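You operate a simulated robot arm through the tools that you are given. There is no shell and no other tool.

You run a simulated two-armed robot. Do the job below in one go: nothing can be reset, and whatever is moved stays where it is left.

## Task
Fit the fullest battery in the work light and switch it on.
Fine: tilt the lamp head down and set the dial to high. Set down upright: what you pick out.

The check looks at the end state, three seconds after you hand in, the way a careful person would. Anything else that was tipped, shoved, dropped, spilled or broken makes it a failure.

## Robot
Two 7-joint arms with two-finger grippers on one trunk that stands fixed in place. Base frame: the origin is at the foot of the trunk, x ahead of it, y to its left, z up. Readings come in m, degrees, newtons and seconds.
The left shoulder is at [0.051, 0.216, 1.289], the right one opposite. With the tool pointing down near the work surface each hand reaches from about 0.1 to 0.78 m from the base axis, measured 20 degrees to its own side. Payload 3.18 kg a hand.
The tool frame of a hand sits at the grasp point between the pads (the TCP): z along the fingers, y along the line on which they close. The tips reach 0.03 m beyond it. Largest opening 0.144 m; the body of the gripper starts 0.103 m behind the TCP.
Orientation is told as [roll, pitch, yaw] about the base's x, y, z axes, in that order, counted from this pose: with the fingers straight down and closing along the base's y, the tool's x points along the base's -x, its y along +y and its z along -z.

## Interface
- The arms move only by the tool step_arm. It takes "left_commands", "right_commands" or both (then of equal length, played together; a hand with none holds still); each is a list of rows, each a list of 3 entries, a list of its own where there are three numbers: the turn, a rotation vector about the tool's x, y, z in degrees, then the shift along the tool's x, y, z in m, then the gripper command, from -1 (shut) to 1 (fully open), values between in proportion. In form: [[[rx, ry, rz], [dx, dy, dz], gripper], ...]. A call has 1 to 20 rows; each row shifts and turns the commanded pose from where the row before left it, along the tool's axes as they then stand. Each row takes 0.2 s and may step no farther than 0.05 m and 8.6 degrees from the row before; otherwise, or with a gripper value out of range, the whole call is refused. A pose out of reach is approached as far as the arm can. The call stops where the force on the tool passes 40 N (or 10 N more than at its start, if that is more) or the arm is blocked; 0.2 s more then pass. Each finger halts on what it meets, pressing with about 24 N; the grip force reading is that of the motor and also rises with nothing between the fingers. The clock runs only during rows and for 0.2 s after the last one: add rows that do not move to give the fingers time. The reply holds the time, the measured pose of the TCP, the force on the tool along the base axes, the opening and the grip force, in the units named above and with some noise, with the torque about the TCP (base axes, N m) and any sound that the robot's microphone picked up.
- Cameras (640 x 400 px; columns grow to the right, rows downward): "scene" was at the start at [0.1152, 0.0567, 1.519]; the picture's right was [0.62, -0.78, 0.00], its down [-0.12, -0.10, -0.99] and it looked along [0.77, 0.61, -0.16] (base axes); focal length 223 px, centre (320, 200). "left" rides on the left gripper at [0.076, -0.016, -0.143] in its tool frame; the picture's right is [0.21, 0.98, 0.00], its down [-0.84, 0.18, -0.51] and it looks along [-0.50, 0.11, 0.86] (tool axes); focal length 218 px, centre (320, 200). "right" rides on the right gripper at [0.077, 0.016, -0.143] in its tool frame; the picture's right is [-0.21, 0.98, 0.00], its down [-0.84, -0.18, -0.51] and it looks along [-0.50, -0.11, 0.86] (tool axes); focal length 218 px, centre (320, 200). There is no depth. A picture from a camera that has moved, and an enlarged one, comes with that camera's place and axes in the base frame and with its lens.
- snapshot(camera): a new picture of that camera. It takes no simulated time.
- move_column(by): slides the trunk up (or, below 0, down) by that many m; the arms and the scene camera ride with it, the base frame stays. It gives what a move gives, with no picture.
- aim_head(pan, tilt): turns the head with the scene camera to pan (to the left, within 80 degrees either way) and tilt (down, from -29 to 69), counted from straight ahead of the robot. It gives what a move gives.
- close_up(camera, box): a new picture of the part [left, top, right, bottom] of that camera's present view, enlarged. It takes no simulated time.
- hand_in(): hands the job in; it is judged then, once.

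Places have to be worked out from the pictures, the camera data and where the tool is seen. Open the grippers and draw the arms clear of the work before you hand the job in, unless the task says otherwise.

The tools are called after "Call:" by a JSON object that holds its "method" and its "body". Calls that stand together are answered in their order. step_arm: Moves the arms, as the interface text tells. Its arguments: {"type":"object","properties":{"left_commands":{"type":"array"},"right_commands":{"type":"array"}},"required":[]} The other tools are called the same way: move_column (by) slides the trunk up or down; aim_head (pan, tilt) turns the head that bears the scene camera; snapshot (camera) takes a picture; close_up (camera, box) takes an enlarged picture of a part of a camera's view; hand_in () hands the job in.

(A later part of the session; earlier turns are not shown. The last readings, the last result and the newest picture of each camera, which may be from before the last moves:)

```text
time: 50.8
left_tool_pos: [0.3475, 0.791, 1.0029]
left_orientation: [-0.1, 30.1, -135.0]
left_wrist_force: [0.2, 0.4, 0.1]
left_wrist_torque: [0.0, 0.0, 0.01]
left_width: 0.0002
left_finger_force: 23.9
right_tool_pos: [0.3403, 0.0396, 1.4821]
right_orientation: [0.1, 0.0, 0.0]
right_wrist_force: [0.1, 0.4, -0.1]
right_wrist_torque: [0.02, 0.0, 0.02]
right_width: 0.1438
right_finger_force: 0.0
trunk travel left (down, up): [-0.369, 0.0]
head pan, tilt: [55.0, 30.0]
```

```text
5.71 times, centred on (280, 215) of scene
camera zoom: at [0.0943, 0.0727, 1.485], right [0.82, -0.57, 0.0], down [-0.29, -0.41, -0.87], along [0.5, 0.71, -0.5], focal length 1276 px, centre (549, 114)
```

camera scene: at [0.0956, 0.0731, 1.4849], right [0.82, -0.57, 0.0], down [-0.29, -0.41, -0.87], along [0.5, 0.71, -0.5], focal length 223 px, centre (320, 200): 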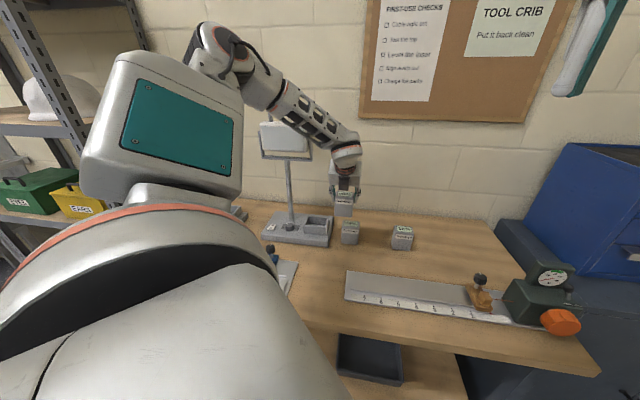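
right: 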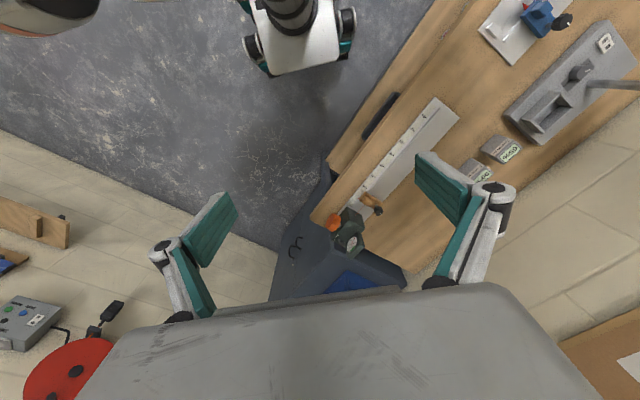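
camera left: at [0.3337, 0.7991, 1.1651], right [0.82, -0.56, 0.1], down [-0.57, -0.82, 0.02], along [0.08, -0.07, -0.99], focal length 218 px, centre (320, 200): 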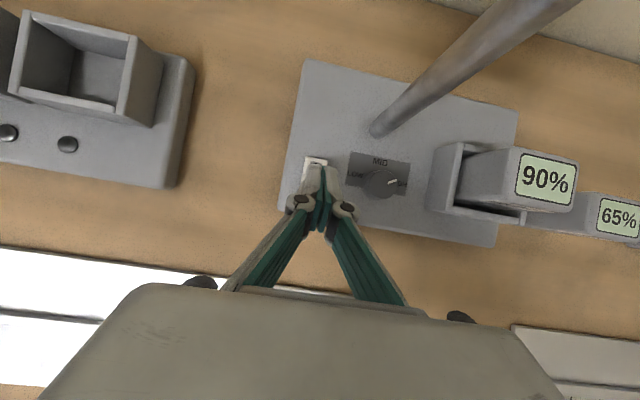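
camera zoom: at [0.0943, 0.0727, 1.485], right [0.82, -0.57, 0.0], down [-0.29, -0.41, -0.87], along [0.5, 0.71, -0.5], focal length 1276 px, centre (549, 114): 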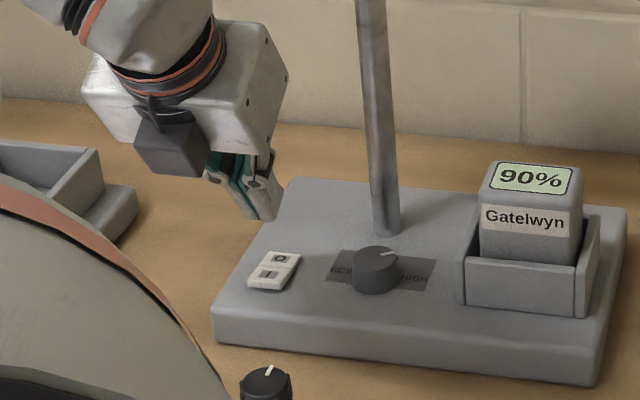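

The closed fingertips are over the "I" half. I descend to just above it, then press in small steps.

Call:
{"method": "step_arm", "body": {"left_commands": [[[0, 0, 0], [-0.0055, -0.0006, 0.0098], -1], [[0, 0, 0], [-0.0055, -0.0006, 0.0098], -1], [[0, 0, 0], [-0.0055, 0, 0.0098], -1], [[0, 0, 0], [0, 0, 0], -1]]}}

Call:
{"method": "close_up", "body": {"camera": "scene", "box": [250, 195, 310, 245]}}

Call:
{"method": "close_up", "body": {"camera": "left", "box": [230, 100, 410, 240]}}

```text
time: 51.8
left_tool_pos: [0.3484, 0.791, 0.9698]
left_orientation: [0.0, 30.1, -135.0]
left_wrist_force: [0.1, -0.1, 0.8]
left_wrist_torque: [0.0, -0.01, -0.03]
left_width: 0.0
left_finger_force: 24.3
right_tool_pos: [0.34, 0.0388, 1.4802]
right_orientation: [0.1, 0.0, -0.1]
right_wrist_force: [0.6, 0.0, 0.1]
right_wrist_torque: [0.03, 0.02, -0.01]
right_width: 0.1442
right_finger_force: 0.0
trunk travel left (down, up): [-0.369, 0.0]
head pan, tilt: [55.0, 30.0]
```

```text
8.00 times, centred on (280, 220) of scene
camera zoom: at [0.0939, 0.073, 1.485], right [0.82, -0.57, 0.0], down [-0.29, -0.41, -0.87], along [0.5, 0.71, -0.5], focal length 1787 px, centre (640, 40)
```

zoom: 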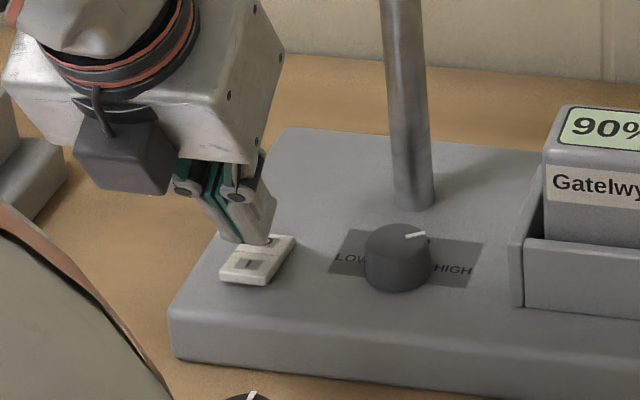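

```text
2.86 times, centred on (320, 170) of left
camera zoom: at [0.3337, 0.7992, 1.1309], right [0.82, -0.56, 0.1], down [-0.57, -0.82, 0.02], along [0.08, -0.07, -0.99], focal length 624 px, centre (320, 286)
```

zoom: 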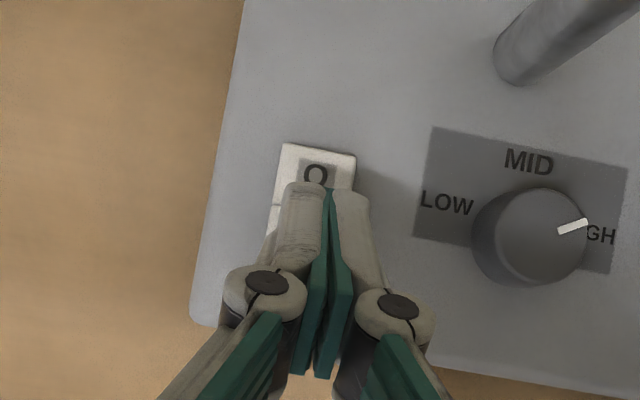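

The fingertip edge is right above the "I" half with about 1 cm to go. I descend in small steps and watch the force.

Call:
{"method": "step_arm", "body": {"left_commands": [[[0, 0, 0], [-0.0015, 0, 0.0026], -1], [[0, 0, 0], [-0.0015, 0, 0.0026], -1], [[0, 0, 0], [-0.0015, 0, 0.0026], -1], [[0, 0, 0], [0, 0, 0], -1]]}}

Call:
{"method": "close_up", "body": {"camera": "scene", "box": [250, 195, 310, 245]}}

```text
time: 52.8
left_tool_pos: [0.347, 0.7912, 0.959]
left_orientation: [0.0, 29.9, -134.9]
left_wrist_force: [-1.1, 0.3, 0.3]
left_wrist_torque: [0.0, -0.01, 0.01]
left_width: 0.0
left_finger_force: 24.5
right_tool_pos: [0.3415, 0.0402, 1.4811]
right_orientation: [0.1, 0.0, -0.1]
right_wrist_force: [0.5, -0.2, 0.2]
right_wrist_torque: [-0.01, -0.01, 0.01]
right_width: 0.144
right_finger_force: 0.1
trunk travel left (down, up): [-0.369, 0.0]
head pan, tilt: [55.0, 30.0]
```

```text
8.00 times, centred on (280, 220) of scene
camera zoom: at [0.0943, 0.0731, 1.485], right [0.82, -0.57, 0.0], down [-0.29, -0.41, -0.87], along [0.5, 0.71, -0.5], focal length 1787 px, centre (640, 40)
```

zoom: 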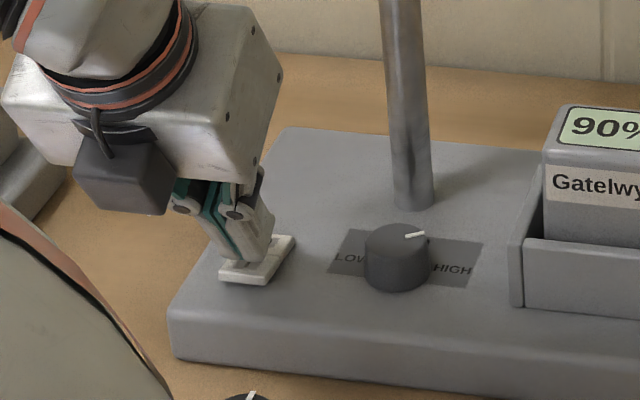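

The fingertip is nearly touching the "I" half. I press in 2 mm steps.

Call:
{"method": "step_arm", "body": {"left_commands": [[[0, 0, 0], [-0.001, 0, 0.00173], -1], [[0, 0, 0], [-0.001, 0, 0.00173], -1], [[0, 0, 0], [0, 0, 0], -1]]}}

```text
time: 53.6
left_tool_pos: [0.3484, 0.7916, 0.9549]
left_orientation: [0.0, 30.0, -135.1]
left_wrist_force: [0.2, 0.4, 0.1]
left_wrist_torque: [-0.02, -0.03, 0.02]
left_width: 0.0001
left_finger_force: 24.0
right_tool_pos: [0.3403, 0.0383, 1.4802]
right_orientation: [0.1, -0.1, -0.1]
right_wrist_force: [0.6, -0.1, -1.1]
right_wrist_torque: [0.02, -0.02, -0.01]
right_width: 0.1441
right_finger_force: 0.0
trunk travel left (down, up): [-0.369, 0.0]
head pan, tilt: [55.0, 30.0]
```

Call:
{"method": "step_arm", "body": {"left_commands": [[[0, 0, 0], [-0.001, 0, 0.00173], -1], [[0, 0, 0], [-0.001, 0, 0.00173], -1], [[0, 0, 0], [0, 0, 0], -1]]}}

Call:
{"method": "close_up", "body": {"camera": "scene", "box": [250, 195, 310, 245]}}

```text
time: 54.4
left_tool_pos: [0.3465, 0.7928, 0.9515]
left_orientation: [0.1, 30.0, -135.0]
left_wrist_force: [0.5, -0.2, 0.2]
left_wrist_torque: [-0.04, 0.0, 0.01]
left_width: 0.0059
left_finger_force: 30.1
right_tool_pos: [0.3402, 0.0388, 1.4791]
right_orientation: [0.0, 0.0, -0.1]
right_wrist_force: [-0.2, -0.8, -0.5]
right_wrist_torque: [-0.02, -0.02, 0.0]
right_width: 0.1442
right_finger_force: 0.1
trunk travel left (down, up): [-0.369, 0.0]
head pan, tilt: [55.0, 30.0]
```

```text
8.00 times, centred on (280, 220) of scene
camera zoom: at [0.0943, 0.0731, 1.485], right [0.82, -0.57, 0.0], down [-0.29, -0.41, -0.87], along [0.5, 0.71, -0.5], focal length 1787 px, centre (640, 40)
```

zoom: 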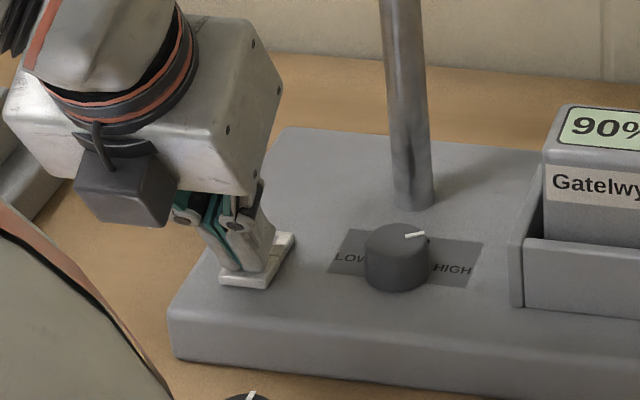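

The fingers are being pushed 6 mm apart, though the wrist reads no force. I look at the whole scene and the hand view to see whether the switch tipped or the lamp lit.

Call:
{"method": "close_up", "body": {"camera": "scene", "box": [240, 90, 380, 250]}}

Call:
{"method": "close_up", "body": {"camera": "left", "box": [270, 110, 380, 200]}}

```text
2.50 times, centred on (310, 170) of scene
camera zoom: at [0.0943, 0.0731, 1.485], right [0.82, -0.57, 0.0], down [-0.29, -0.41, -0.87], along [0.5, 0.71, -0.5], focal length 558 px, centre (345, 275)
```

zoom: 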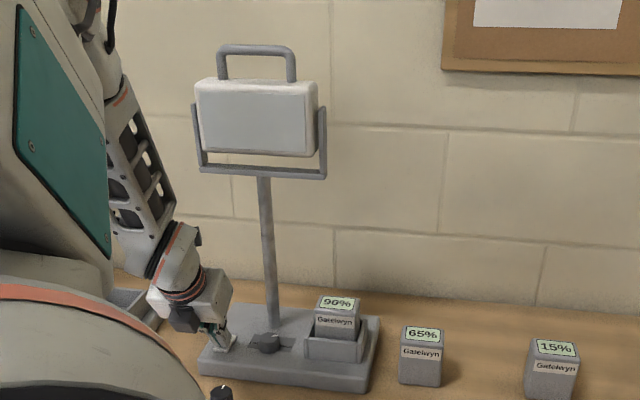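

```text
4.44 times, centred on (325, 155) of left
camera zoom: at [0.3318, 0.8006, 1.1136], right [0.82, -0.56, 0.1], down [-0.57, -0.82, 0.02], along [0.08, -0.07, -0.99], focal length 970 px, centre (298, 400)
```

zoom: 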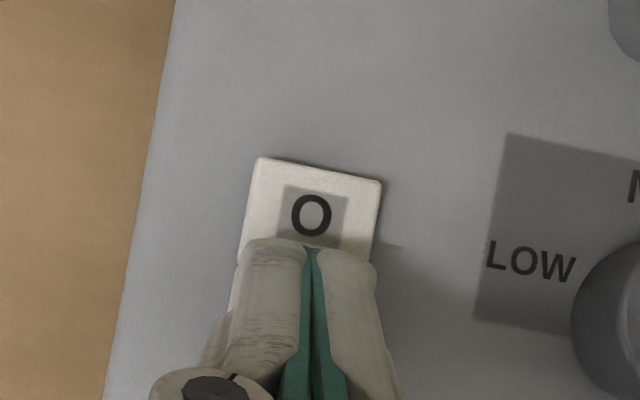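

No light yet. I press 2 mm further and re-read.

Call:
{"method": "step_arm", "body": {"left_commands": [[[0, 0, 0], [-0.001, 0, 0.00173], -1], [[0, 0, 0], [0, 0, 0], -1]]}}

Call:
{"method": "close_up", "body": {"camera": "left", "box": [270, 110, 380, 200]}}

```text
time: 55.0
left_tool_pos: [0.3473, 0.7935, 0.9495]
left_orientation: [0.0, 30.0, -134.9]
left_wrist_force: [0.1, 0.6, -0.4]
left_wrist_torque: [-0.03, 0.0, 0.01]
left_width: 0.0001
left_finger_force: 30.4
right_tool_pos: [0.3421, 0.0405, 1.4802]
right_orientation: [0.1, 0.1, -0.1]
right_wrist_force: [-0.3, -0.5, 0.0]
right_wrist_torque: [-0.03, -0.01, 0.01]
right_width: 0.1438
right_finger_force: 0.2
trunk travel left (down, up): [-0.369, 0.0]
head pan, tilt: [55.0, 30.0]
```

```text
4.44 times, centred on (325, 155) of left
camera zoom: at [0.3321, 0.8005, 1.1118], right [0.82, -0.56, 0.1], down [-0.57, -0.82, 0.02], along [0.08, -0.07, -0.99], focal length 970 px, centre (298, 400)
```

zoom: 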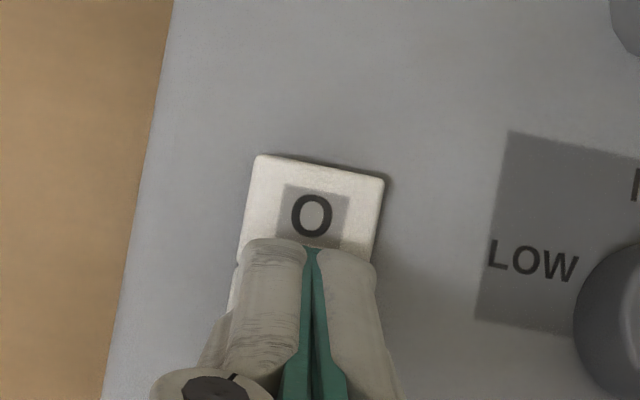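

Still no contact force, so the rounded tip must sit slightly higher than computed. I keep pressing in 2 mm steps.

Call:
{"method": "step_arm", "body": {"left_commands": [[[0, 0, 0], [-0.001, 0, 0.00173], -1], [[0, 0, 0], [0, 0, 0], -1]]}}

Call:
{"method": "step_arm", "body": {"left_commands": [[[0, 0, 0], [-0.001, 0, 0.00173], -1], [[0, 0, 0], [0, 0, 0], -1]]}}

Call:
{"method": "close_up", "body": {"camera": "scene", "box": [250, 195, 310, 245]}}

```text
time: 55.6
left_tool_pos: [0.3481, 0.7932, 0.9494]
left_orientation: [-0.1, 30.1, -134.9]
left_wrist_force: [-3.5, -1.8, 8.9]
left_wrist_torque: [-0.09, 0.08, 0.03]
left_width: 0.0059
left_finger_force: 31.1
right_tool_pos: [0.3388, 0.0392, 1.481]
right_orientation: [0.2, -0.1, -0.1]
right_wrist_force: [-0.1, -0.2, -0.5]
right_wrist_torque: [-0.01, 0.02, -0.01]
right_width: 0.1439
right_finger_force: 0.0
trunk travel left (down, up): [-0.369, 0.0]
head pan, tilt: [55.0, 30.0]
```

```text
time: 56.2
left_tool_pos: [0.3465, 0.7924, 0.949]
left_orientation: [-0.3, 30.4, -135.0]
left_wrist_force: [-9.0, 1.2, 26.4]
left_wrist_torque: [0.07, 0.23, 0.0]
left_width: 0.006
left_finger_force: 30.6
right_tool_pos: [0.3376, 0.0373, 1.4803]
right_orientation: [0.2, 0.0, -0.1]
right_wrist_force: [0.4, 0.7, 0.3]
right_wrist_torque: [0.02, -0.01, 0.0]
right_width: 0.1441
right_finger_force: 0.0
trunk travel left (down, up): [-0.369, 0.0]
head pan, tilt: [55.0, 30.0]
```

```text
8.00 times, centred on (280, 220) of scene
camera zoom: at [0.092, 0.0704, 1.4854], right [0.82, -0.57, 0.0], down [-0.29, -0.41, -0.87], along [0.5, 0.71, -0.5], focal length 1787 px, centre (640, 40)
```

zoom: 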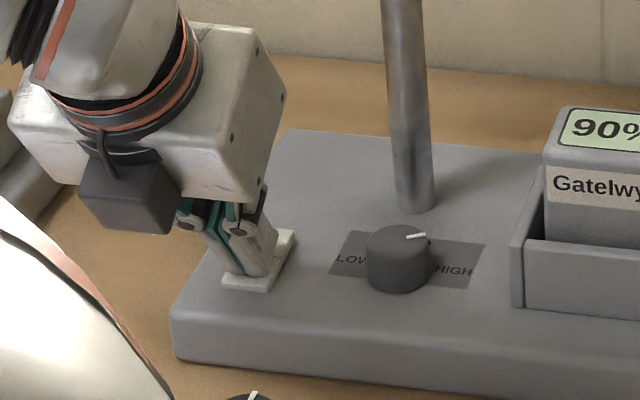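

Now there is 26 N of contact and the arm at the lower left looks brightly lit, so the lamp may have come on. I look at the whole scene.

Call:
{"method": "snapshot", "body": {"camera": "scene"}}

Call:
{"method": "close_up", "body": {"camera": "left", "box": [270, 110, 380, 200]}}

```text
taken
camera scene: at [0.092, 0.0704, 1.4854], right [0.82, -0.57, 0.0], down [-0.29, -0.41, -0.87], along [0.5, 0.71, -0.5], focal length 223 px, centre (320, 200)
```

scene: 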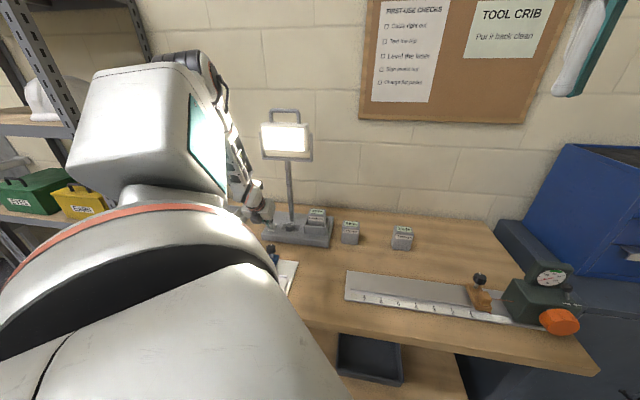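

```text
4.44 times, centred on (325, 155) of left
camera zoom: at [0.3319, 0.7997, 1.1112], right [0.82, -0.56, 0.1], down [-0.57, -0.82, 0.01], along [0.08, -0.07, -0.99], focal length 970 px, centre (298, 400)
```

zoom: 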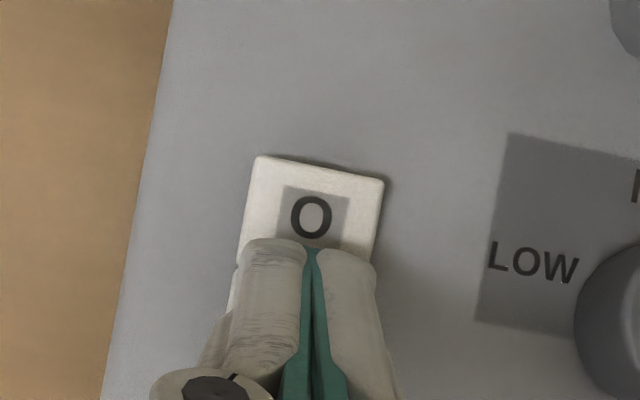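

The lamp is lit, so the battery makes contact. I lift off along the tool axis and check that it stays on.

Call:
{"method": "step_arm", "body": {"left_commands": [[[0, 0, 0], [0.001, 0, -0.00173], -1], [[0, 0, 0], [0.002, 0, -0.0035], -1], [[0, 0, 0], [0, 0, -0.03], -1], [[0, 0, 0], [0, 0, -0.04], -1], [[0, 0, 0], [0, 0, 0], -1]]}}

Call:
{"method": "close_up", "body": {"camera": "scene", "box": [240, 90, 380, 250]}}

Call:
{"method": "snapshot", "body": {"camera": "left"}}

```text
time: 57.4
left_tool_pos: [0.322, 0.7695, 1.0103]
left_orientation: [0.1, 29.9, -134.9]
left_wrist_force: [0.2, 0.7, -0.1]
left_wrist_torque: [-0.02, 0.0, 0.01]
left_width: 0.0
left_finger_force: 31.2
right_tool_pos: [0.3415, 0.0404, 1.4807]
right_orientation: [0.0, 0.1, 0.0]
right_wrist_force: [-0.2, -0.2, 0.2]
right_wrist_torque: [-0.01, 0.03, 0.02]
right_width: 0.144
right_finger_force: 0.1
trunk travel left (down, up): [-0.369, 0.0]
head pan, tilt: [55.0, 30.0]
```

```text
2.50 times, centred on (310, 170) of scene
camera zoom: at [0.0948, 0.0742, 1.4848], right [0.82, -0.57, 0.0], down [-0.29, -0.41, -0.87], along [0.5, 0.71, -0.5], focal length 558 px, centre (345, 275)
```

zoom: 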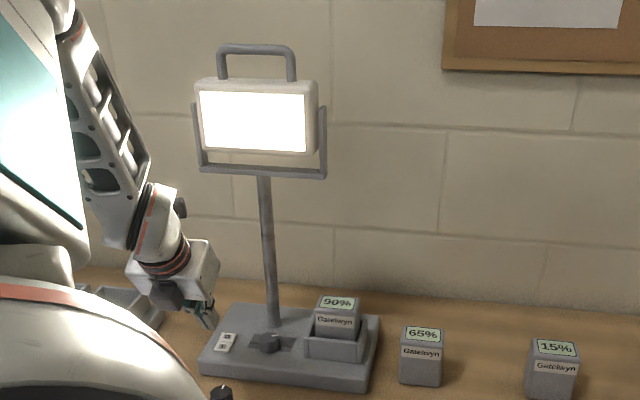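

```text
taken
camera left: at [0.3084, 0.7773, 1.172], right [0.82, -0.56, 0.1], down [-0.57, -0.82, 0.02], along [0.08, -0.07, -0.99], focal length 218 px, centre (320, 200)
```

left: 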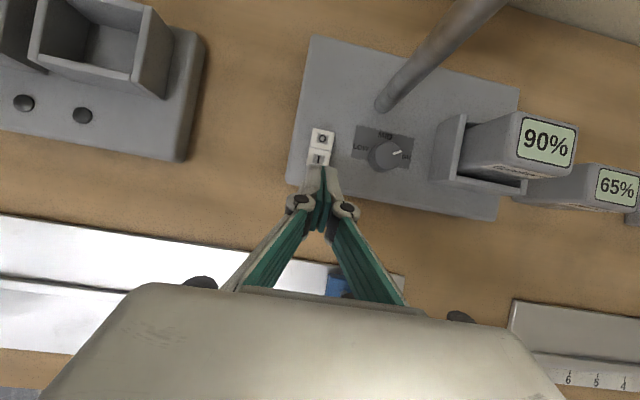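

The light stays on at full brightness, so power and dial are done. For the head tilt I'll grip the handle on top and rotate it forward about the yoke pivots. First I draw the hand back and up in front of the lamp and pitch it forward to see the handle.

Call:
{"method": "step_arm", "body": {"left_commands": [[[0, 0, 0], [-0.0019, 0.0132, -0.0334], -1], [[0, 0, 0], [-0.0019, 0.0132, -0.0334], -1], [[0, 0, 0], [-0.0019, 0.0132, -0.0334], -1], [[0, 0, 0], [-0.0019, 0.0132, -0.0334], -1], [[0, 0, 0], [-0.0019, 0.0132, -0.0334], -1], [[0, 7.5, 0], [0, 0, 0], 0], [[0, 7.5, 0], [0, 0, 0], 0.5], [[0, 7.5, 0], [0, 0, 0], 1], [[0, 7.5, 0], [0, 0, 0], 1], [[0, 0, 0], [0, 0, 0], 1]]}}

Call:
{"method": "snapshot", "body": {"camera": "left"}}

Call:
{"method": "snapshot", "body": {"camera": "scene"}}

```text
time: 59.6
left_tool_pos: [0.3205, 0.6924, 1.1454]
left_orientation: [-0.2, 60.0, -135.0]
left_wrist_force: [0.3, 0.2, 1.0]
left_wrist_torque: [0.02, -0.01, 0.01]
left_width: 0.1443
left_finger_force: 0.1
left hand out of reach, approached as far as the arm can: row 3, 4, 8, 9
right_tool_pos: [0.3421, 0.0389, 1.4794]
right_orientation: [0.3, 0.0, -0.1]
right_wrist_force: [0.3, 0.0, 0.8]
right_wrist_torque: [0.0, -0.02, 0.02]
right_width: 0.1443
right_finger_force: 0.0
trunk travel left (down, up): [-0.369, 0.0]
head pan, tilt: [55.0, 30.0]
```

```text
taken
camera left: at [0.2488, 0.6448, 1.2837], right [0.77, -0.62, 0.18], down [-0.48, -0.74, -0.48], along [0.43, 0.28, -0.86], focal length 218 px, centre (320, 200)
```

left: 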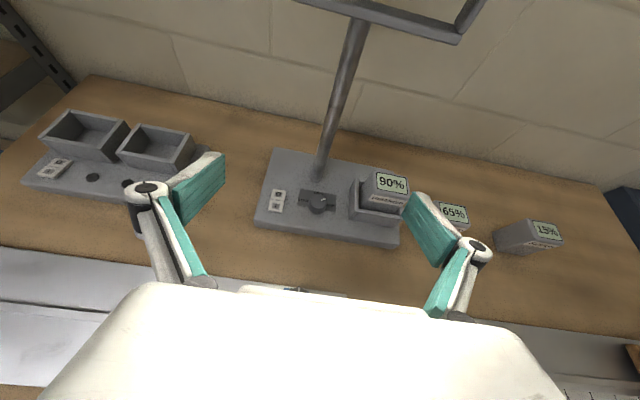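

```text
taken
camera scene: at [0.0948, 0.0721, 1.4851], right [0.82, -0.57, 0.0], down [-0.29, -0.41, -0.87], along [0.5, 0.71, -0.5], focal length 223 px, centre (320, 200)
```

scene: 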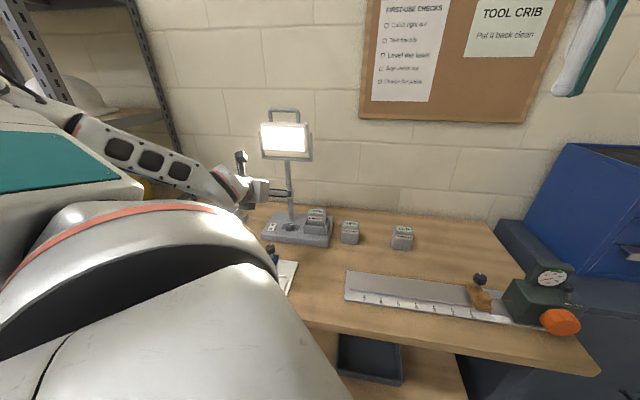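

The hand is at 60° pitch. Some rows were limited, so before going on I check where the elbow is relative to the shelf on the left by panning the head.

Call:
{"method": "aim_head", "body": {"pan": 78, "tilt": 15}}

Call:
{"method": "snapshot", "body": {"camera": "scene"}}

```text
time: 60.5
left_tool_pos: [0.3208, 0.6951, 1.1449]
left_orientation: [0.1, 60.1, -135.0]
left_wrist_force: [0.5, 0.0, -0.1]
left_wrist_torque: [-0.01, 0.04, 0.03]
left_width: 0.1443
left_finger_force: 0.1
right_tool_pos: [0.342, 0.04, 1.48]
right_orientation: [0.1, 0.0, -0.1]
right_wrist_force: [-0.6, -0.3, 0.1]
right_wrist_torque: [0.0, 0.03, 0.03]
right_width: 0.1441
right_finger_force: 0.0
trunk travel left (down, up): [-0.369, 0.0]
head pan, tilt: [78.0, 15.0]
```

```text
taken
camera scene: at [0.062, 0.0902, 1.5092], right [0.98, -0.21, 0.0], down [-0.05, -0.25, -0.97], along [0.2, 0.94, -0.26], focal length 223 px, centre (320, 200)
```

scene: 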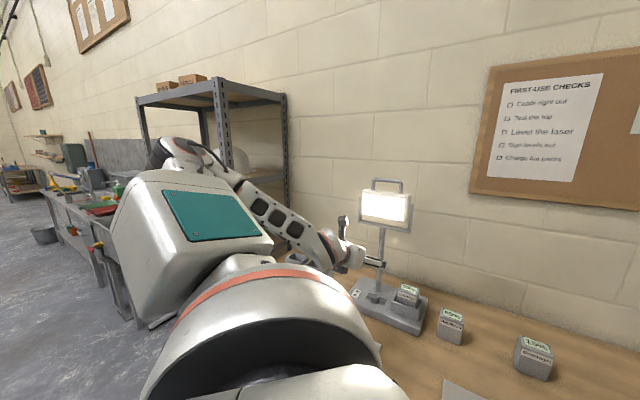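

The elbow is up and out to the left, in front of the shelf with space around it. I raise the hand in front of the lamp head so its camera can see the handle.

Call:
{"method": "step_arm", "body": {"left_commands": [[[0, 0, 0], [0.0336, 0.0043, -0.0194], 1], [[0, 0, 0], [0.0336, 0.0043, -0.0194], 1], [[0, 0, 0], [0.0336, 0.0043, -0.0194], 1], [[0, 0, 0], [0.0336, 0.0043, -0.0194], 1], [[0, 0, 0], [0, 0, 0], 1]]}}

Call:
{"method": "snapshot", "body": {"camera": "left"}}

Call:
{"method": "snapshot", "body": {"camera": "scene"}}

```text
time: 61.7
left_tool_pos: [0.3278, 0.6868, 1.3001]
left_orientation: [0.0, 60.0, -135.0]
left_wrist_force: [0.6, 0.5, 0.1]
left_wrist_torque: [0.01, -0.01, 0.0]
left_width: 0.144
left_finger_force: 0.1
right_tool_pos: [0.3413, 0.0408, 1.4794]
right_orientation: [0.1, 0.0, -0.2]
right_wrist_force: [0.2, 0.0, -0.2]
right_wrist_torque: [0.0, 0.02, -0.02]
right_width: 0.1439
right_finger_force: 0.1
trunk travel left (down, up): [-0.369, 0.0]
head pan, tilt: [78.0, 15.0]
```

```text
taken
camera left: at [0.2571, 0.6388, 1.438], right [0.77, -0.62, 0.18], down [-0.48, -0.74, -0.48], along [0.43, 0.28, -0.86], focal length 218 px, centre (320, 200)
```

left: 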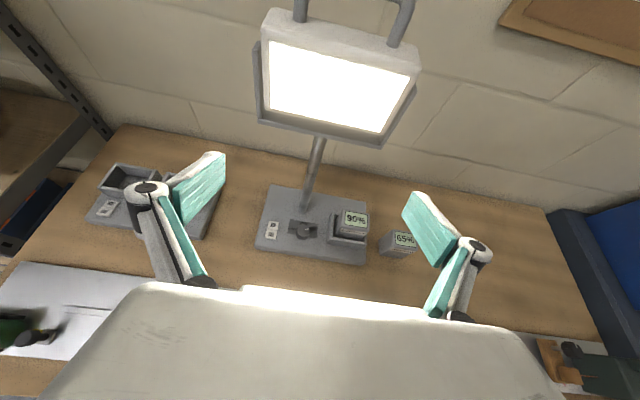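

```text
taken
camera scene: at [0.0622, 0.0911, 1.5091], right [0.98, -0.21, 0.0], down [-0.05, -0.25, -0.97], along [0.2, 0.94, -0.26], focal length 223 px, centre (320, 200)
```

scene: 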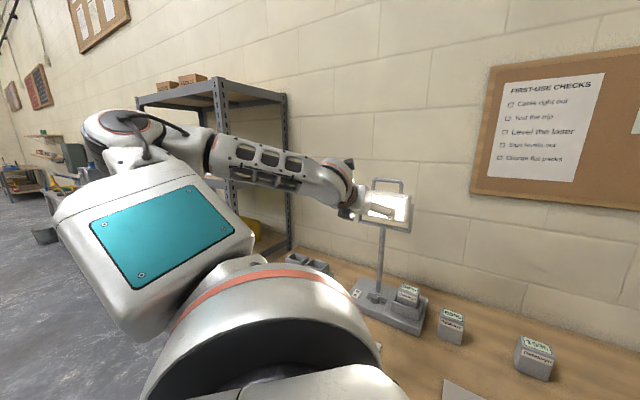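

The head and handle are partly visible. I pitch the hand to horizontal (90°) so the camera sees the handle fully.

Call:
{"method": "step_arm", "body": {"left_commands": [[[0, 7.5, 0], [0, 0, 0], 1], [[0, 7.5, 0], [0, 0, 0], 1], [[0, 7.5, 0], [0, 0, 0], 1], [[0, 7.5, 0], [0, 0, 0], 1], [[0, 0, 0], [0, 0, 0], 1]]}}

Call:
{"method": "snapshot", "body": {"camera": "left"}}

Call:
{"method": "snapshot", "body": {"camera": "scene"}}

```text
time: 62.9
left_tool_pos: [0.3461, 0.7161, 1.3085]
left_orientation: [174.9, 89.9, 40.0]
left_wrist_force: [-0.1, 0.3, 0.5]
left_wrist_torque: [0.01, 0.0, 0.0]
left_width: 0.144
left_finger_force: 0.0
left hand out of reach, approached as far as the arm can: row 2, 3, 4
right_tool_pos: [0.3407, 0.0385, 1.4801]
right_orientation: [0.2, 0.0, -0.1]
right_wrist_force: [0.1, -0.3, -0.7]
right_wrist_torque: [0.03, -0.02, 0.04]
right_width: 0.1439
right_finger_force: 0.0
trunk travel left (down, up): [-0.369, 0.0]
head pan, tilt: [78.0, 15.0]
```

```text
taken
camera left: at [0.2346, 0.6267, 1.3854], right [0.69, -0.69, 0.21], down [-0.23, -0.49, -0.84], along [0.68, 0.54, -0.49], focal length 218 px, centre (320, 200)
```

left: 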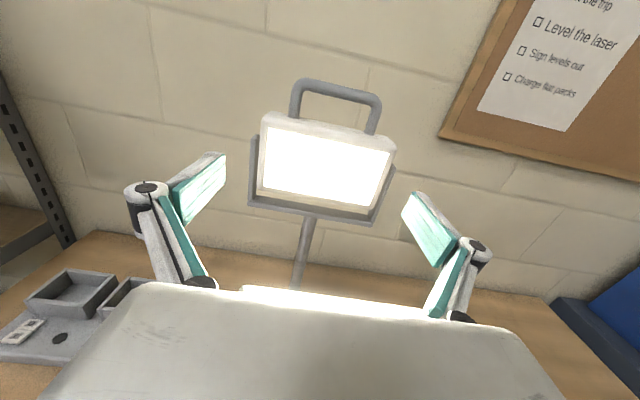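

```text
taken
camera scene: at [0.0617, 0.0896, 1.5093], right [0.98, -0.21, 0.0], down [-0.05, -0.25, -0.97], along [0.2, 0.94, -0.26], focal length 223 px, centre (320, 200)
```

scene: 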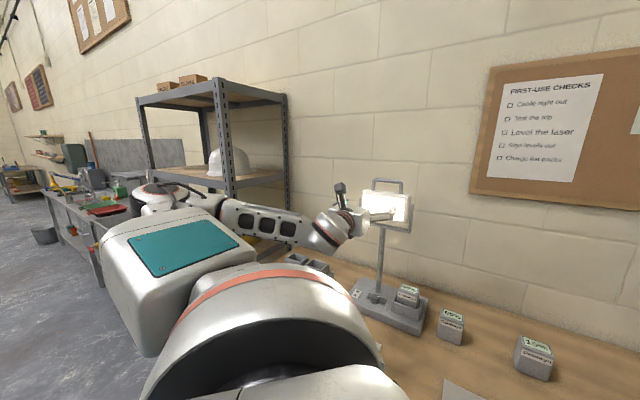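

Pitch 90° is reached with a small drift. I enlarge the lamp head from this frontal view to measure the handle and pivots.

Call:
{"method": "close_up", "body": {"camera": "left", "box": [235, 65, 405, 235]}}

Call:
{"method": "close_up", "body": {"camera": "scene", "box": [300, 160, 440, 260]}}

```text
2.35 times, centred on (320, 150) of left
camera zoom: at [0.2346, 0.6267, 1.3854], right [0.69, -0.69, 0.21], down [-0.23, -0.49, -0.84], along [0.68, 0.54, -0.49], focal length 514 px, centre (320, 318)
```

zoom: 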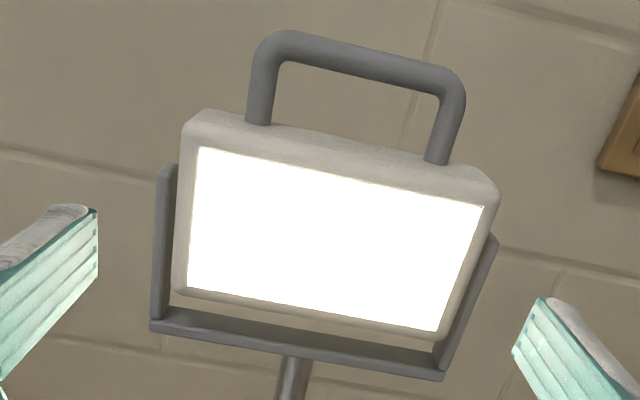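

```text
4.00 times, centred on (370, 210) of scene
camera zoom: at [0.0617, 0.0896, 1.5093], right [0.98, -0.21, 0.0], down [-0.05, -0.25, -0.97], along [0.2, 0.94, -0.26], focal length 894 px, centre (120, 160)
```

zoom: 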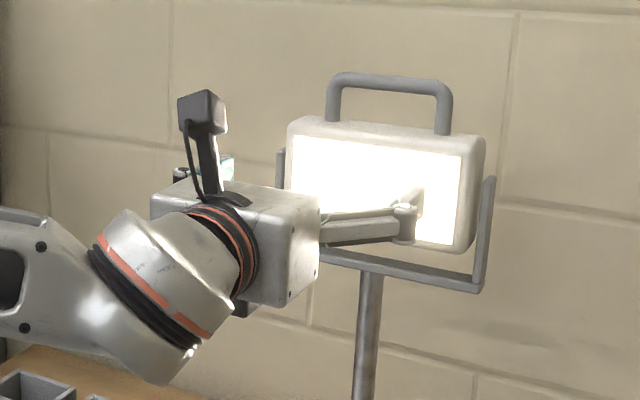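

Triangulating the handle with both cameras puts the legs at e≈-0.299 and -0.198, n≈0.902, and the bar at z≈1.367. The panel is vertical at n≈0.871 and the pivot is near n≈0.902, z≈1.28. I'll grip the handle legs from outside, so I raise the hand and set a 60° pitch for the approach.

Call:
{"method": "step_arm", "body": {"left_commands": [[[0, 0, 0], [0.04, 0.0043, 0], 1], [[0, 0, 0], [0.04, 0.0043, 0], 1], [[0, 0, 0], [0.04, 0.0043, 0], 1], [[0, -7.5, 0], [0, 0, 0], 1], [[0, -7.5, 0], [0, 0, 0], 1], [[0, -7.5, 0], [0, 0, 0], 1], [[0, -7.5, 0], [0, 0, 0], 1], [[0, 0, 0], [0, 0, 0], 1]]}}

Call:
{"method": "snapshot", "body": {"camera": "left"}}

Call:
{"method": "snapshot", "body": {"camera": "scene"}}

```text
time: 64.7
left_tool_pos: [0.3557, 0.706, 1.4282]
left_orientation: [-0.2, 59.9, -135.1]
left_wrist_force: [0.4, 0.5, -0.7]
left_wrist_torque: [-0.01, 0.03, -0.01]
left_width: 0.144
left_finger_force: 0.0
right_tool_pos: [0.3397, 0.0395, 1.4795]
right_orientation: [0.1, 0.0, -0.2]
right_wrist_force: [0.2, 0.1, -1.0]
right_wrist_torque: [-0.01, 0.01, -0.03]
right_width: 0.144
right_finger_force: 0.1
trunk travel left (down, up): [-0.369, 0.0]
head pan, tilt: [78.0, 15.0]
```

```text
taken
camera left: at [0.284, 0.6575, 1.5664], right [0.77, -0.62, 0.18], down [-0.48, -0.74, -0.48], along [0.43, 0.28, -0.86], focal length 218 px, centre (320, 200)
```

left: 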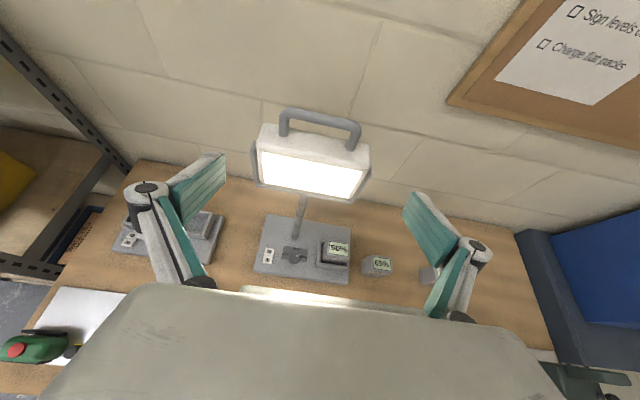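

```text
taken
camera scene: at [0.0615, 0.0903, 1.5092], right [0.98, -0.21, 0.0], down [-0.05, -0.25, -0.97], along [0.2, 0.94, -0.26], focal length 223 px, centre (320, 200)
```

scene: 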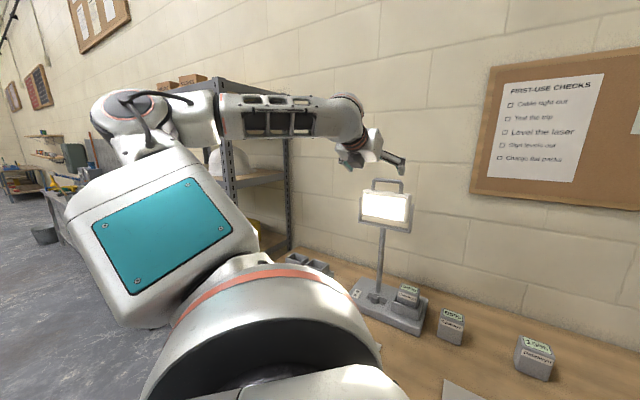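

I'm lined up 0.15 m in front of and above the handle, opening 0.144 m. I advance most of the way along the tool axis and check.

Call:
{"method": "step_arm", "body": {"left_commands": [[[0, 0, 0], [0.0102, -0.0013, 0], 1], [[0, 0, 0], [0, 0, 0.03], 1], [[0, 0, 0], [0, 0, 0.03], 1], [[0, 0, 0], [0, 0, 0.03], 1], [[0, 0, 0], [0, 0, 0.015], 1], [[0, 0, 0], [0, 0, 0], 1]]}}

Call:
{"method": "snapshot", "body": {"camera": "left"}}

Call:
{"method": "close_up", "body": {"camera": "scene", "box": [320, 120, 440, 240]}}

```text
time: 66.1
left_tool_pos: [0.4235, 0.7744, 1.3851]
left_orientation: [0.0, 60.1, -134.9]
left_wrist_force: [0.1, -0.3, 0.0]
left_wrist_torque: [0.0, 0.02, 0.01]
left_width: 0.144
left_finger_force: 0.0
right_tool_pos: [0.342, 0.0399, 1.4803]
right_orientation: [0.1, 0.0, -0.1]
right_wrist_force: [-0.3, -0.1, 0.2]
right_wrist_torque: [0.01, 0.01, 0.0]
right_width: 0.1441
right_finger_force: 0.0
trunk travel left (down, up): [-0.369, 0.0]
head pan, tilt: [78.0, 15.0]
```

```text
taken
camera left: at [0.3517, 0.726, 1.5228], right [0.77, -0.62, 0.18], down [-0.48, -0.74, -0.48], along [0.43, 0.28, -0.86], focal length 218 px, centre (320, 200)
```

left: 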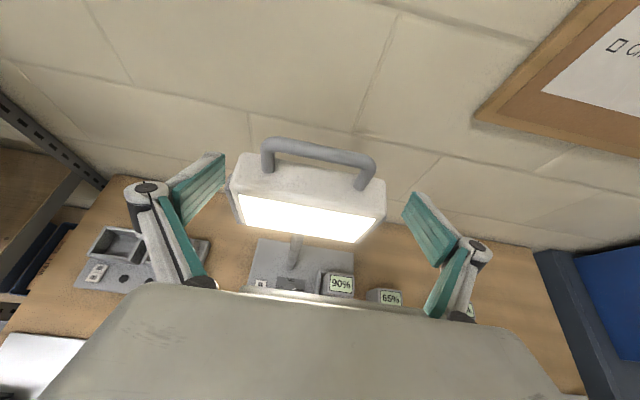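

```text
3.33 times, centred on (380, 180) of scene
camera zoom: at [0.0617, 0.0901, 1.5092], right [0.98, -0.21, 0.0], down [-0.05, -0.25, -0.97], along [0.2, 0.94, -0.26], focal length 745 px, centre (120, 267)
```

zoom: 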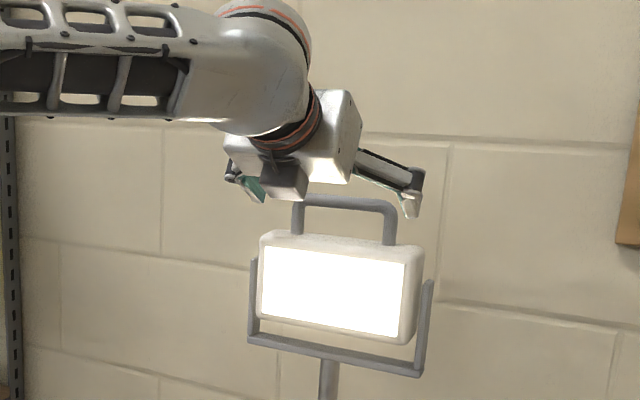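

The fingers are lined up outside the handle legs. I advance the last 50 mm with a 2 mm sideways trim and check before closing.

Call:
{"method": "step_arm", "body": {"left_commands": [[[0, 0, 0], [0, -0.002, 0.012], 1], [[0, 0, 0], [0, 0, 0.0125], 1], [[0, 0, 0], [0, 0, 0.0125], 1], [[0, 0, 0], [-0.0005, 0, 0.0125], 1], [[0, 0, 0], [0, 0, 0], 1]]}}

Call:
{"method": "snapshot", "body": {"camera": "left"}}

Call:
{"method": "close_up", "body": {"camera": "scene", "box": [320, 130, 440, 230]}}

```text
time: 67.3
left_tool_pos: [0.451, 0.8075, 1.3594]
left_orientation: [0.1, 60.2, -135.0]
left_wrist_force: [0.1, -0.3, -0.4]
left_wrist_torque: [0.0, 0.01, -0.03]
left_width: 0.1438
left_finger_force: 0.0
right_tool_pos: [0.3399, 0.0386, 1.4814]
right_orientation: [0.1, 0.1, -0.1]
right_wrist_force: [-0.2, -0.1, 0.4]
right_wrist_torque: [-0.01, 0.0, 0.02]
right_width: 0.144
right_finger_force: 0.0
trunk travel left (down, up): [-0.369, 0.0]
head pan, tilt: [78.0, 15.0]
```

```text
taken
camera left: at [0.3802, 0.7586, 1.497], right [0.77, -0.62, 0.18], down [-0.48, -0.74, -0.48], along [0.43, 0.28, -0.86], focal length 218 px, centre (320, 200)
```

left: 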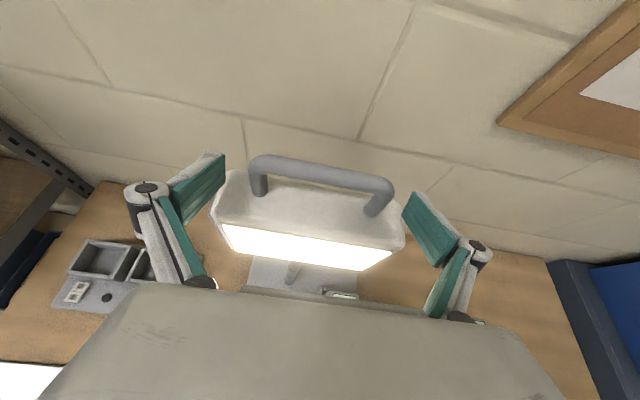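

```text
4.00 times, centred on (380, 180) of scene
camera zoom: at [0.0615, 0.0901, 1.5092], right [0.98, -0.21, 0.0], down [-0.05, -0.25, -0.97], along [0.2, 0.94, -0.26], focal length 894 px, centre (80, 280)
```

zoom: 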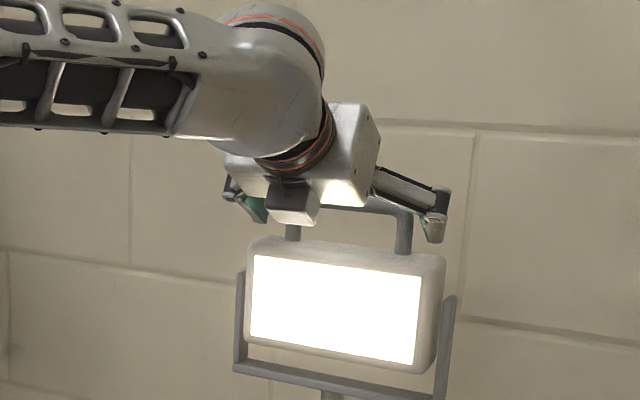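

The fingers straddle the handle just above the head's top. I trim 3 mm to centre and close on the legs.

Call:
{"method": "step_arm", "body": {"left_commands": [[[0, 0, 0], [0, 0.003, 0], 1], [[0, 0, 0], [0, 0, 0], 0.75], [[0, 0, 0], [0, 0, 0], 0.65], [[0, 0, 0], [0, 0, 0], 0.5], [[0, 0, 0], [0, 0, 0], 0.5]]}}

Call:
{"method": "snapshot", "body": {"camera": "left"}}

Call:
{"method": "close_up", "body": {"camera": "scene", "box": [320, 130, 440, 230]}}

```text
time: 68.5
left_tool_pos: [0.4528, 0.8055, 1.3588]
left_orientation: [-0.1, 60.2, -134.9]
left_wrist_force: [-3.6, 4.2, 1.5]
left_wrist_torque: [0.53, 0.53, 0.71]
left_width: 0.1131
left_finger_force: 45.0
right_tool_pos: [0.3398, 0.0414, 1.4803]
right_orientation: [0.1, 0.0, -0.1]
right_wrist_force: [0.4, 1.0, -0.7]
right_wrist_torque: [-0.01, 0.03, -0.01]
right_width: 0.1441
right_finger_force: 0.1
trunk travel left (down, up): [-0.369, 0.0]
head pan, tilt: [78.0, 15.0]
```

```text
taken
camera left: at [0.3812, 0.7567, 1.4966], right [0.77, -0.62, 0.18], down [-0.48, -0.74, -0.48], along [0.43, 0.28, -0.86], focal length 218 px, centre (320, 200)
```

left: 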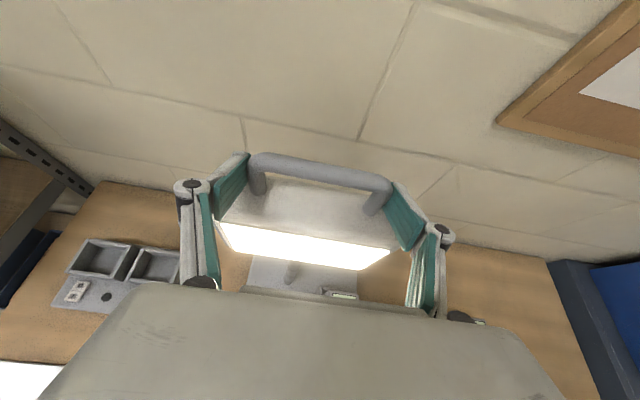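

```text
4.00 times, centred on (380, 180) of scene
camera zoom: at [0.0611, 0.091, 1.5092], right [0.98, -0.21, 0.0], down [-0.05, -0.25, -0.97], along [0.2, 0.94, -0.26], focal length 894 px, centre (80, 280)
```

zoom: 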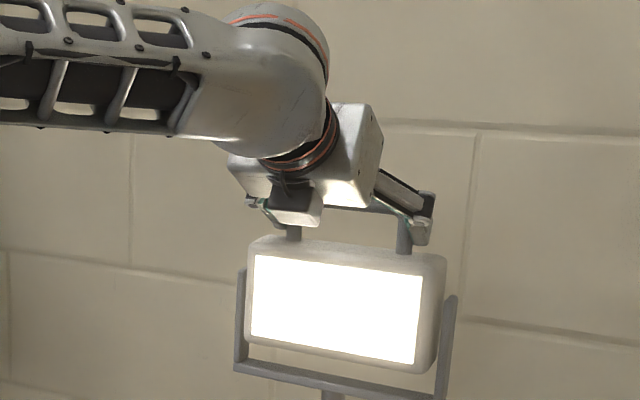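

Held on the handle at 0.113 m. I trim 1.5 mm sideways and begin the tilt: 10° about the estimated pivot, moving and rotating together to keep net force low.

Call:
{"method": "step_arm", "body": {"left_commands": [[[0, 0, 0], [0, -0.0015, 0], 0.5], [[0, 5, 0], [-0.00436, 0, -0.00544], 0.5], [[0, 5, 0], [-0.00436, 0, -0.00544], 0.5], [[0, 0, 0], [0, 0, 0], 0.5]]}}

Call:
{"method": "snapshot", "body": {"camera": "left"}}

Call:
{"method": "snapshot", "body": {"camera": "scene"}}

```text
time: 69.5
left_tool_pos: [0.4432, 0.7968, 1.3558]
left_orientation: [-0.1, 70.1, -135.0]
left_wrist_force: [-1.0, 3.4, -1.9]
left_wrist_torque: [0.51, 0.39, 0.13]
left_width: 0.1132
left_finger_force: 44.5
right_tool_pos: [0.3405, 0.0414, 1.4812]
right_orientation: [0.1, 0.0, -0.2]
right_wrist_force: [-0.5, 0.8, -0.1]
right_wrist_torque: [0.03, 0.0, 0.03]
right_width: 0.1441
right_finger_force: 0.0
trunk travel left (down, up): [-0.369, 0.0]
head pan, tilt: [78.0, 15.0]
```

```text
taken
camera left: at [0.3556, 0.7317, 1.4776], right [0.74, -0.64, 0.2], down [-0.41, -0.67, -0.62], along [0.53, 0.38, -0.76], focal length 218 px, centre (320, 200)
```

left: 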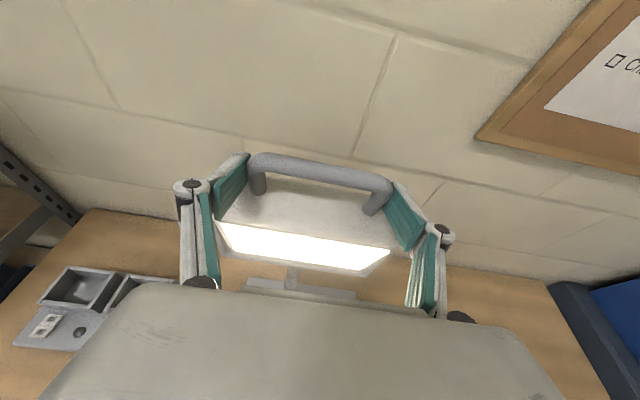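

```text
taken
camera scene: at [0.0618, 0.091, 1.5092], right [0.98, -0.21, 0.0], down [-0.05, -0.25, -0.97], along [0.2, 0.94, -0.26], focal length 223 px, centre (320, 200)
```

scene: 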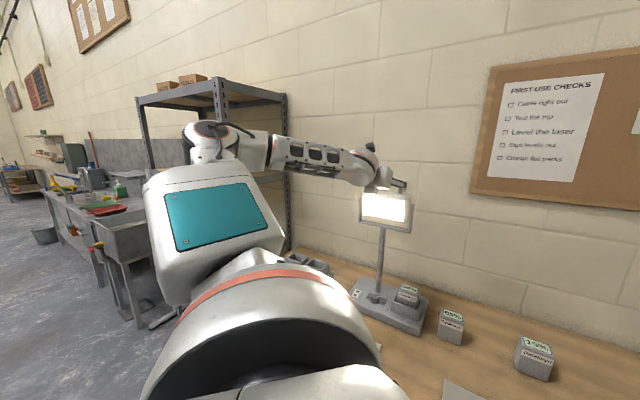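

Forces stay low (about 4 N) and the head turns with the hand. I continue another 20°.

Call:
{"method": "step_arm", "body": {"left_commands": [[[0, 5, 0], [-0.00436, 0, -0.00544], 0.5], [[0, 5, 0], [-0.00436, 0, -0.00544], 0.5], [[0, 5, 0], [-0.00436, 0, -0.00544], 0.5], [[0, 0, 0], [0, 0, 0], 0.5]]}}

Call:
{"method": "snapshot", "body": {"camera": "left"}}

Call:
{"method": "close_up", "body": {"camera": "scene", "box": [310, 120, 450, 340]}}

```text
time: 70.5
left_tool_pos: [0.4294, 0.783, 1.35]
left_orientation: [0.2, 85.3, -134.6]
left_wrist_force: [9.0, 8.1, 11.0]
left_wrist_torque: [0.48, -1.08, -0.65]
left_width: 0.113
left_finger_force: 45.5
right_tool_pos: [0.3412, 0.0397, 1.4818]
right_orientation: [0.0, -0.1, -0.1]
right_wrist_force: [-0.2, -0.6, 1.3]
right_wrist_torque: [-0.01, 0.03, 0.0]
right_width: 0.1439
right_finger_force: 0.0
trunk travel left (down, up): [-0.369, 0.0]
head pan, tilt: [78.0, 15.0]
```

```text
taken
camera left: at [0.3224, 0.6985, 1.4377], right [0.7, -0.68, 0.21], down [-0.28, -0.53, -0.8], along [0.65, 0.5, -0.57], focal length 218 px, centre (320, 200)
```

left: 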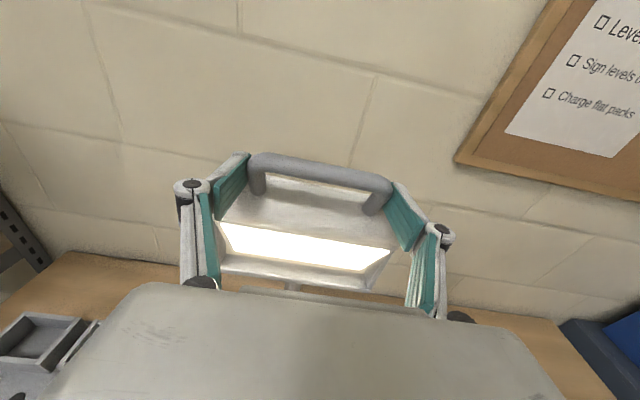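

```text
1.82 times, centred on (380, 230) of scene
camera zoom: at [0.0625, 0.0906, 1.5092], right [0.98, -0.21, 0.0], down [-0.05, -0.25, -0.97], along [0.2, 0.94, -0.26], focal length 406 px, centre (211, 146)
```

zoom: 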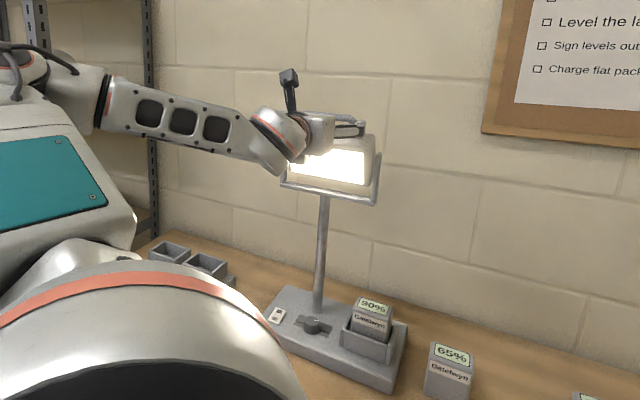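

The side forces rose to about 16 N and the head seems to have turned a bit less than the hand. The base and batteries have not moved. I zoom in to measure the present head angle before continuing.

Call:
{"method": "close_up", "body": {"camera": "left", "box": [200, 130, 430, 310]}}

Call:
{"method": "close_up", "body": {"camera": "scene", "box": [330, 160, 430, 250]}}

```text
2.22 times, centred on (315, 220) of left
camera zoom: at [0.3224, 0.6985, 1.4377], right [0.7, -0.68, 0.21], down [-0.28, -0.53, -0.8], along [0.65, 0.5, -0.57], focal length 485 px, centre (331, 156)
```

zoom: 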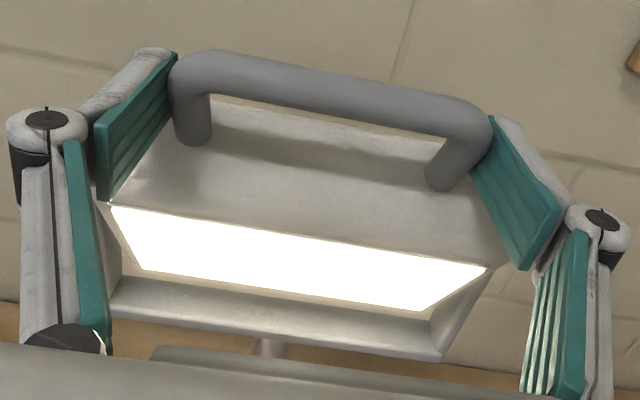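

```text
4.44 times, centred on (380, 205) of scene
camera zoom: at [0.0625, 0.0906, 1.5092], right [0.98, -0.21, 0.0], down [-0.05, -0.25, -0.97], along [0.2, 0.94, -0.26], focal length 993 px, centre (53, 178)
```

zoom: 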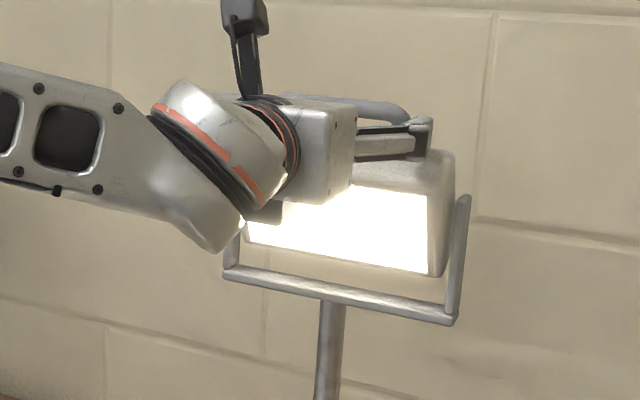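

The panel measures about 24.5° tilted, matching the hand's rotation, so it isn't slipping and the pivot estimate holds. I relieve the downward load by 2 mm and re-read the forces.

Call:
{"method": "step_arm", "body": {"left_commands": [[[0, 0, 0], [0.002, 0, 0.0005], 0.5], [[0, 0, 0], [0, 0, 0], 0.5]]}}

```text
time: 71.1
left_tool_pos: [0.43, 0.7818, 1.3495]
left_orientation: [0.0, 85.1, -134.9]
left_wrist_force: [6.3, 3.8, 6.9]
left_wrist_torque: [0.08, -0.98, 0.38]
left_width: 0.1126
left_finger_force: 44.9
right_tool_pos: [0.3416, 0.0407, 1.4791]
right_orientation: [0.1, 0.0, -0.1]
right_wrist_force: [-0.5, -0.7, 0.0]
right_wrist_torque: [0.0, -0.01, 0.0]
right_width: 0.1439
right_finger_force: 0.1
trunk travel left (down, up): [-0.369, 0.0]
head pan, tilt: [78.0, 15.0]
```

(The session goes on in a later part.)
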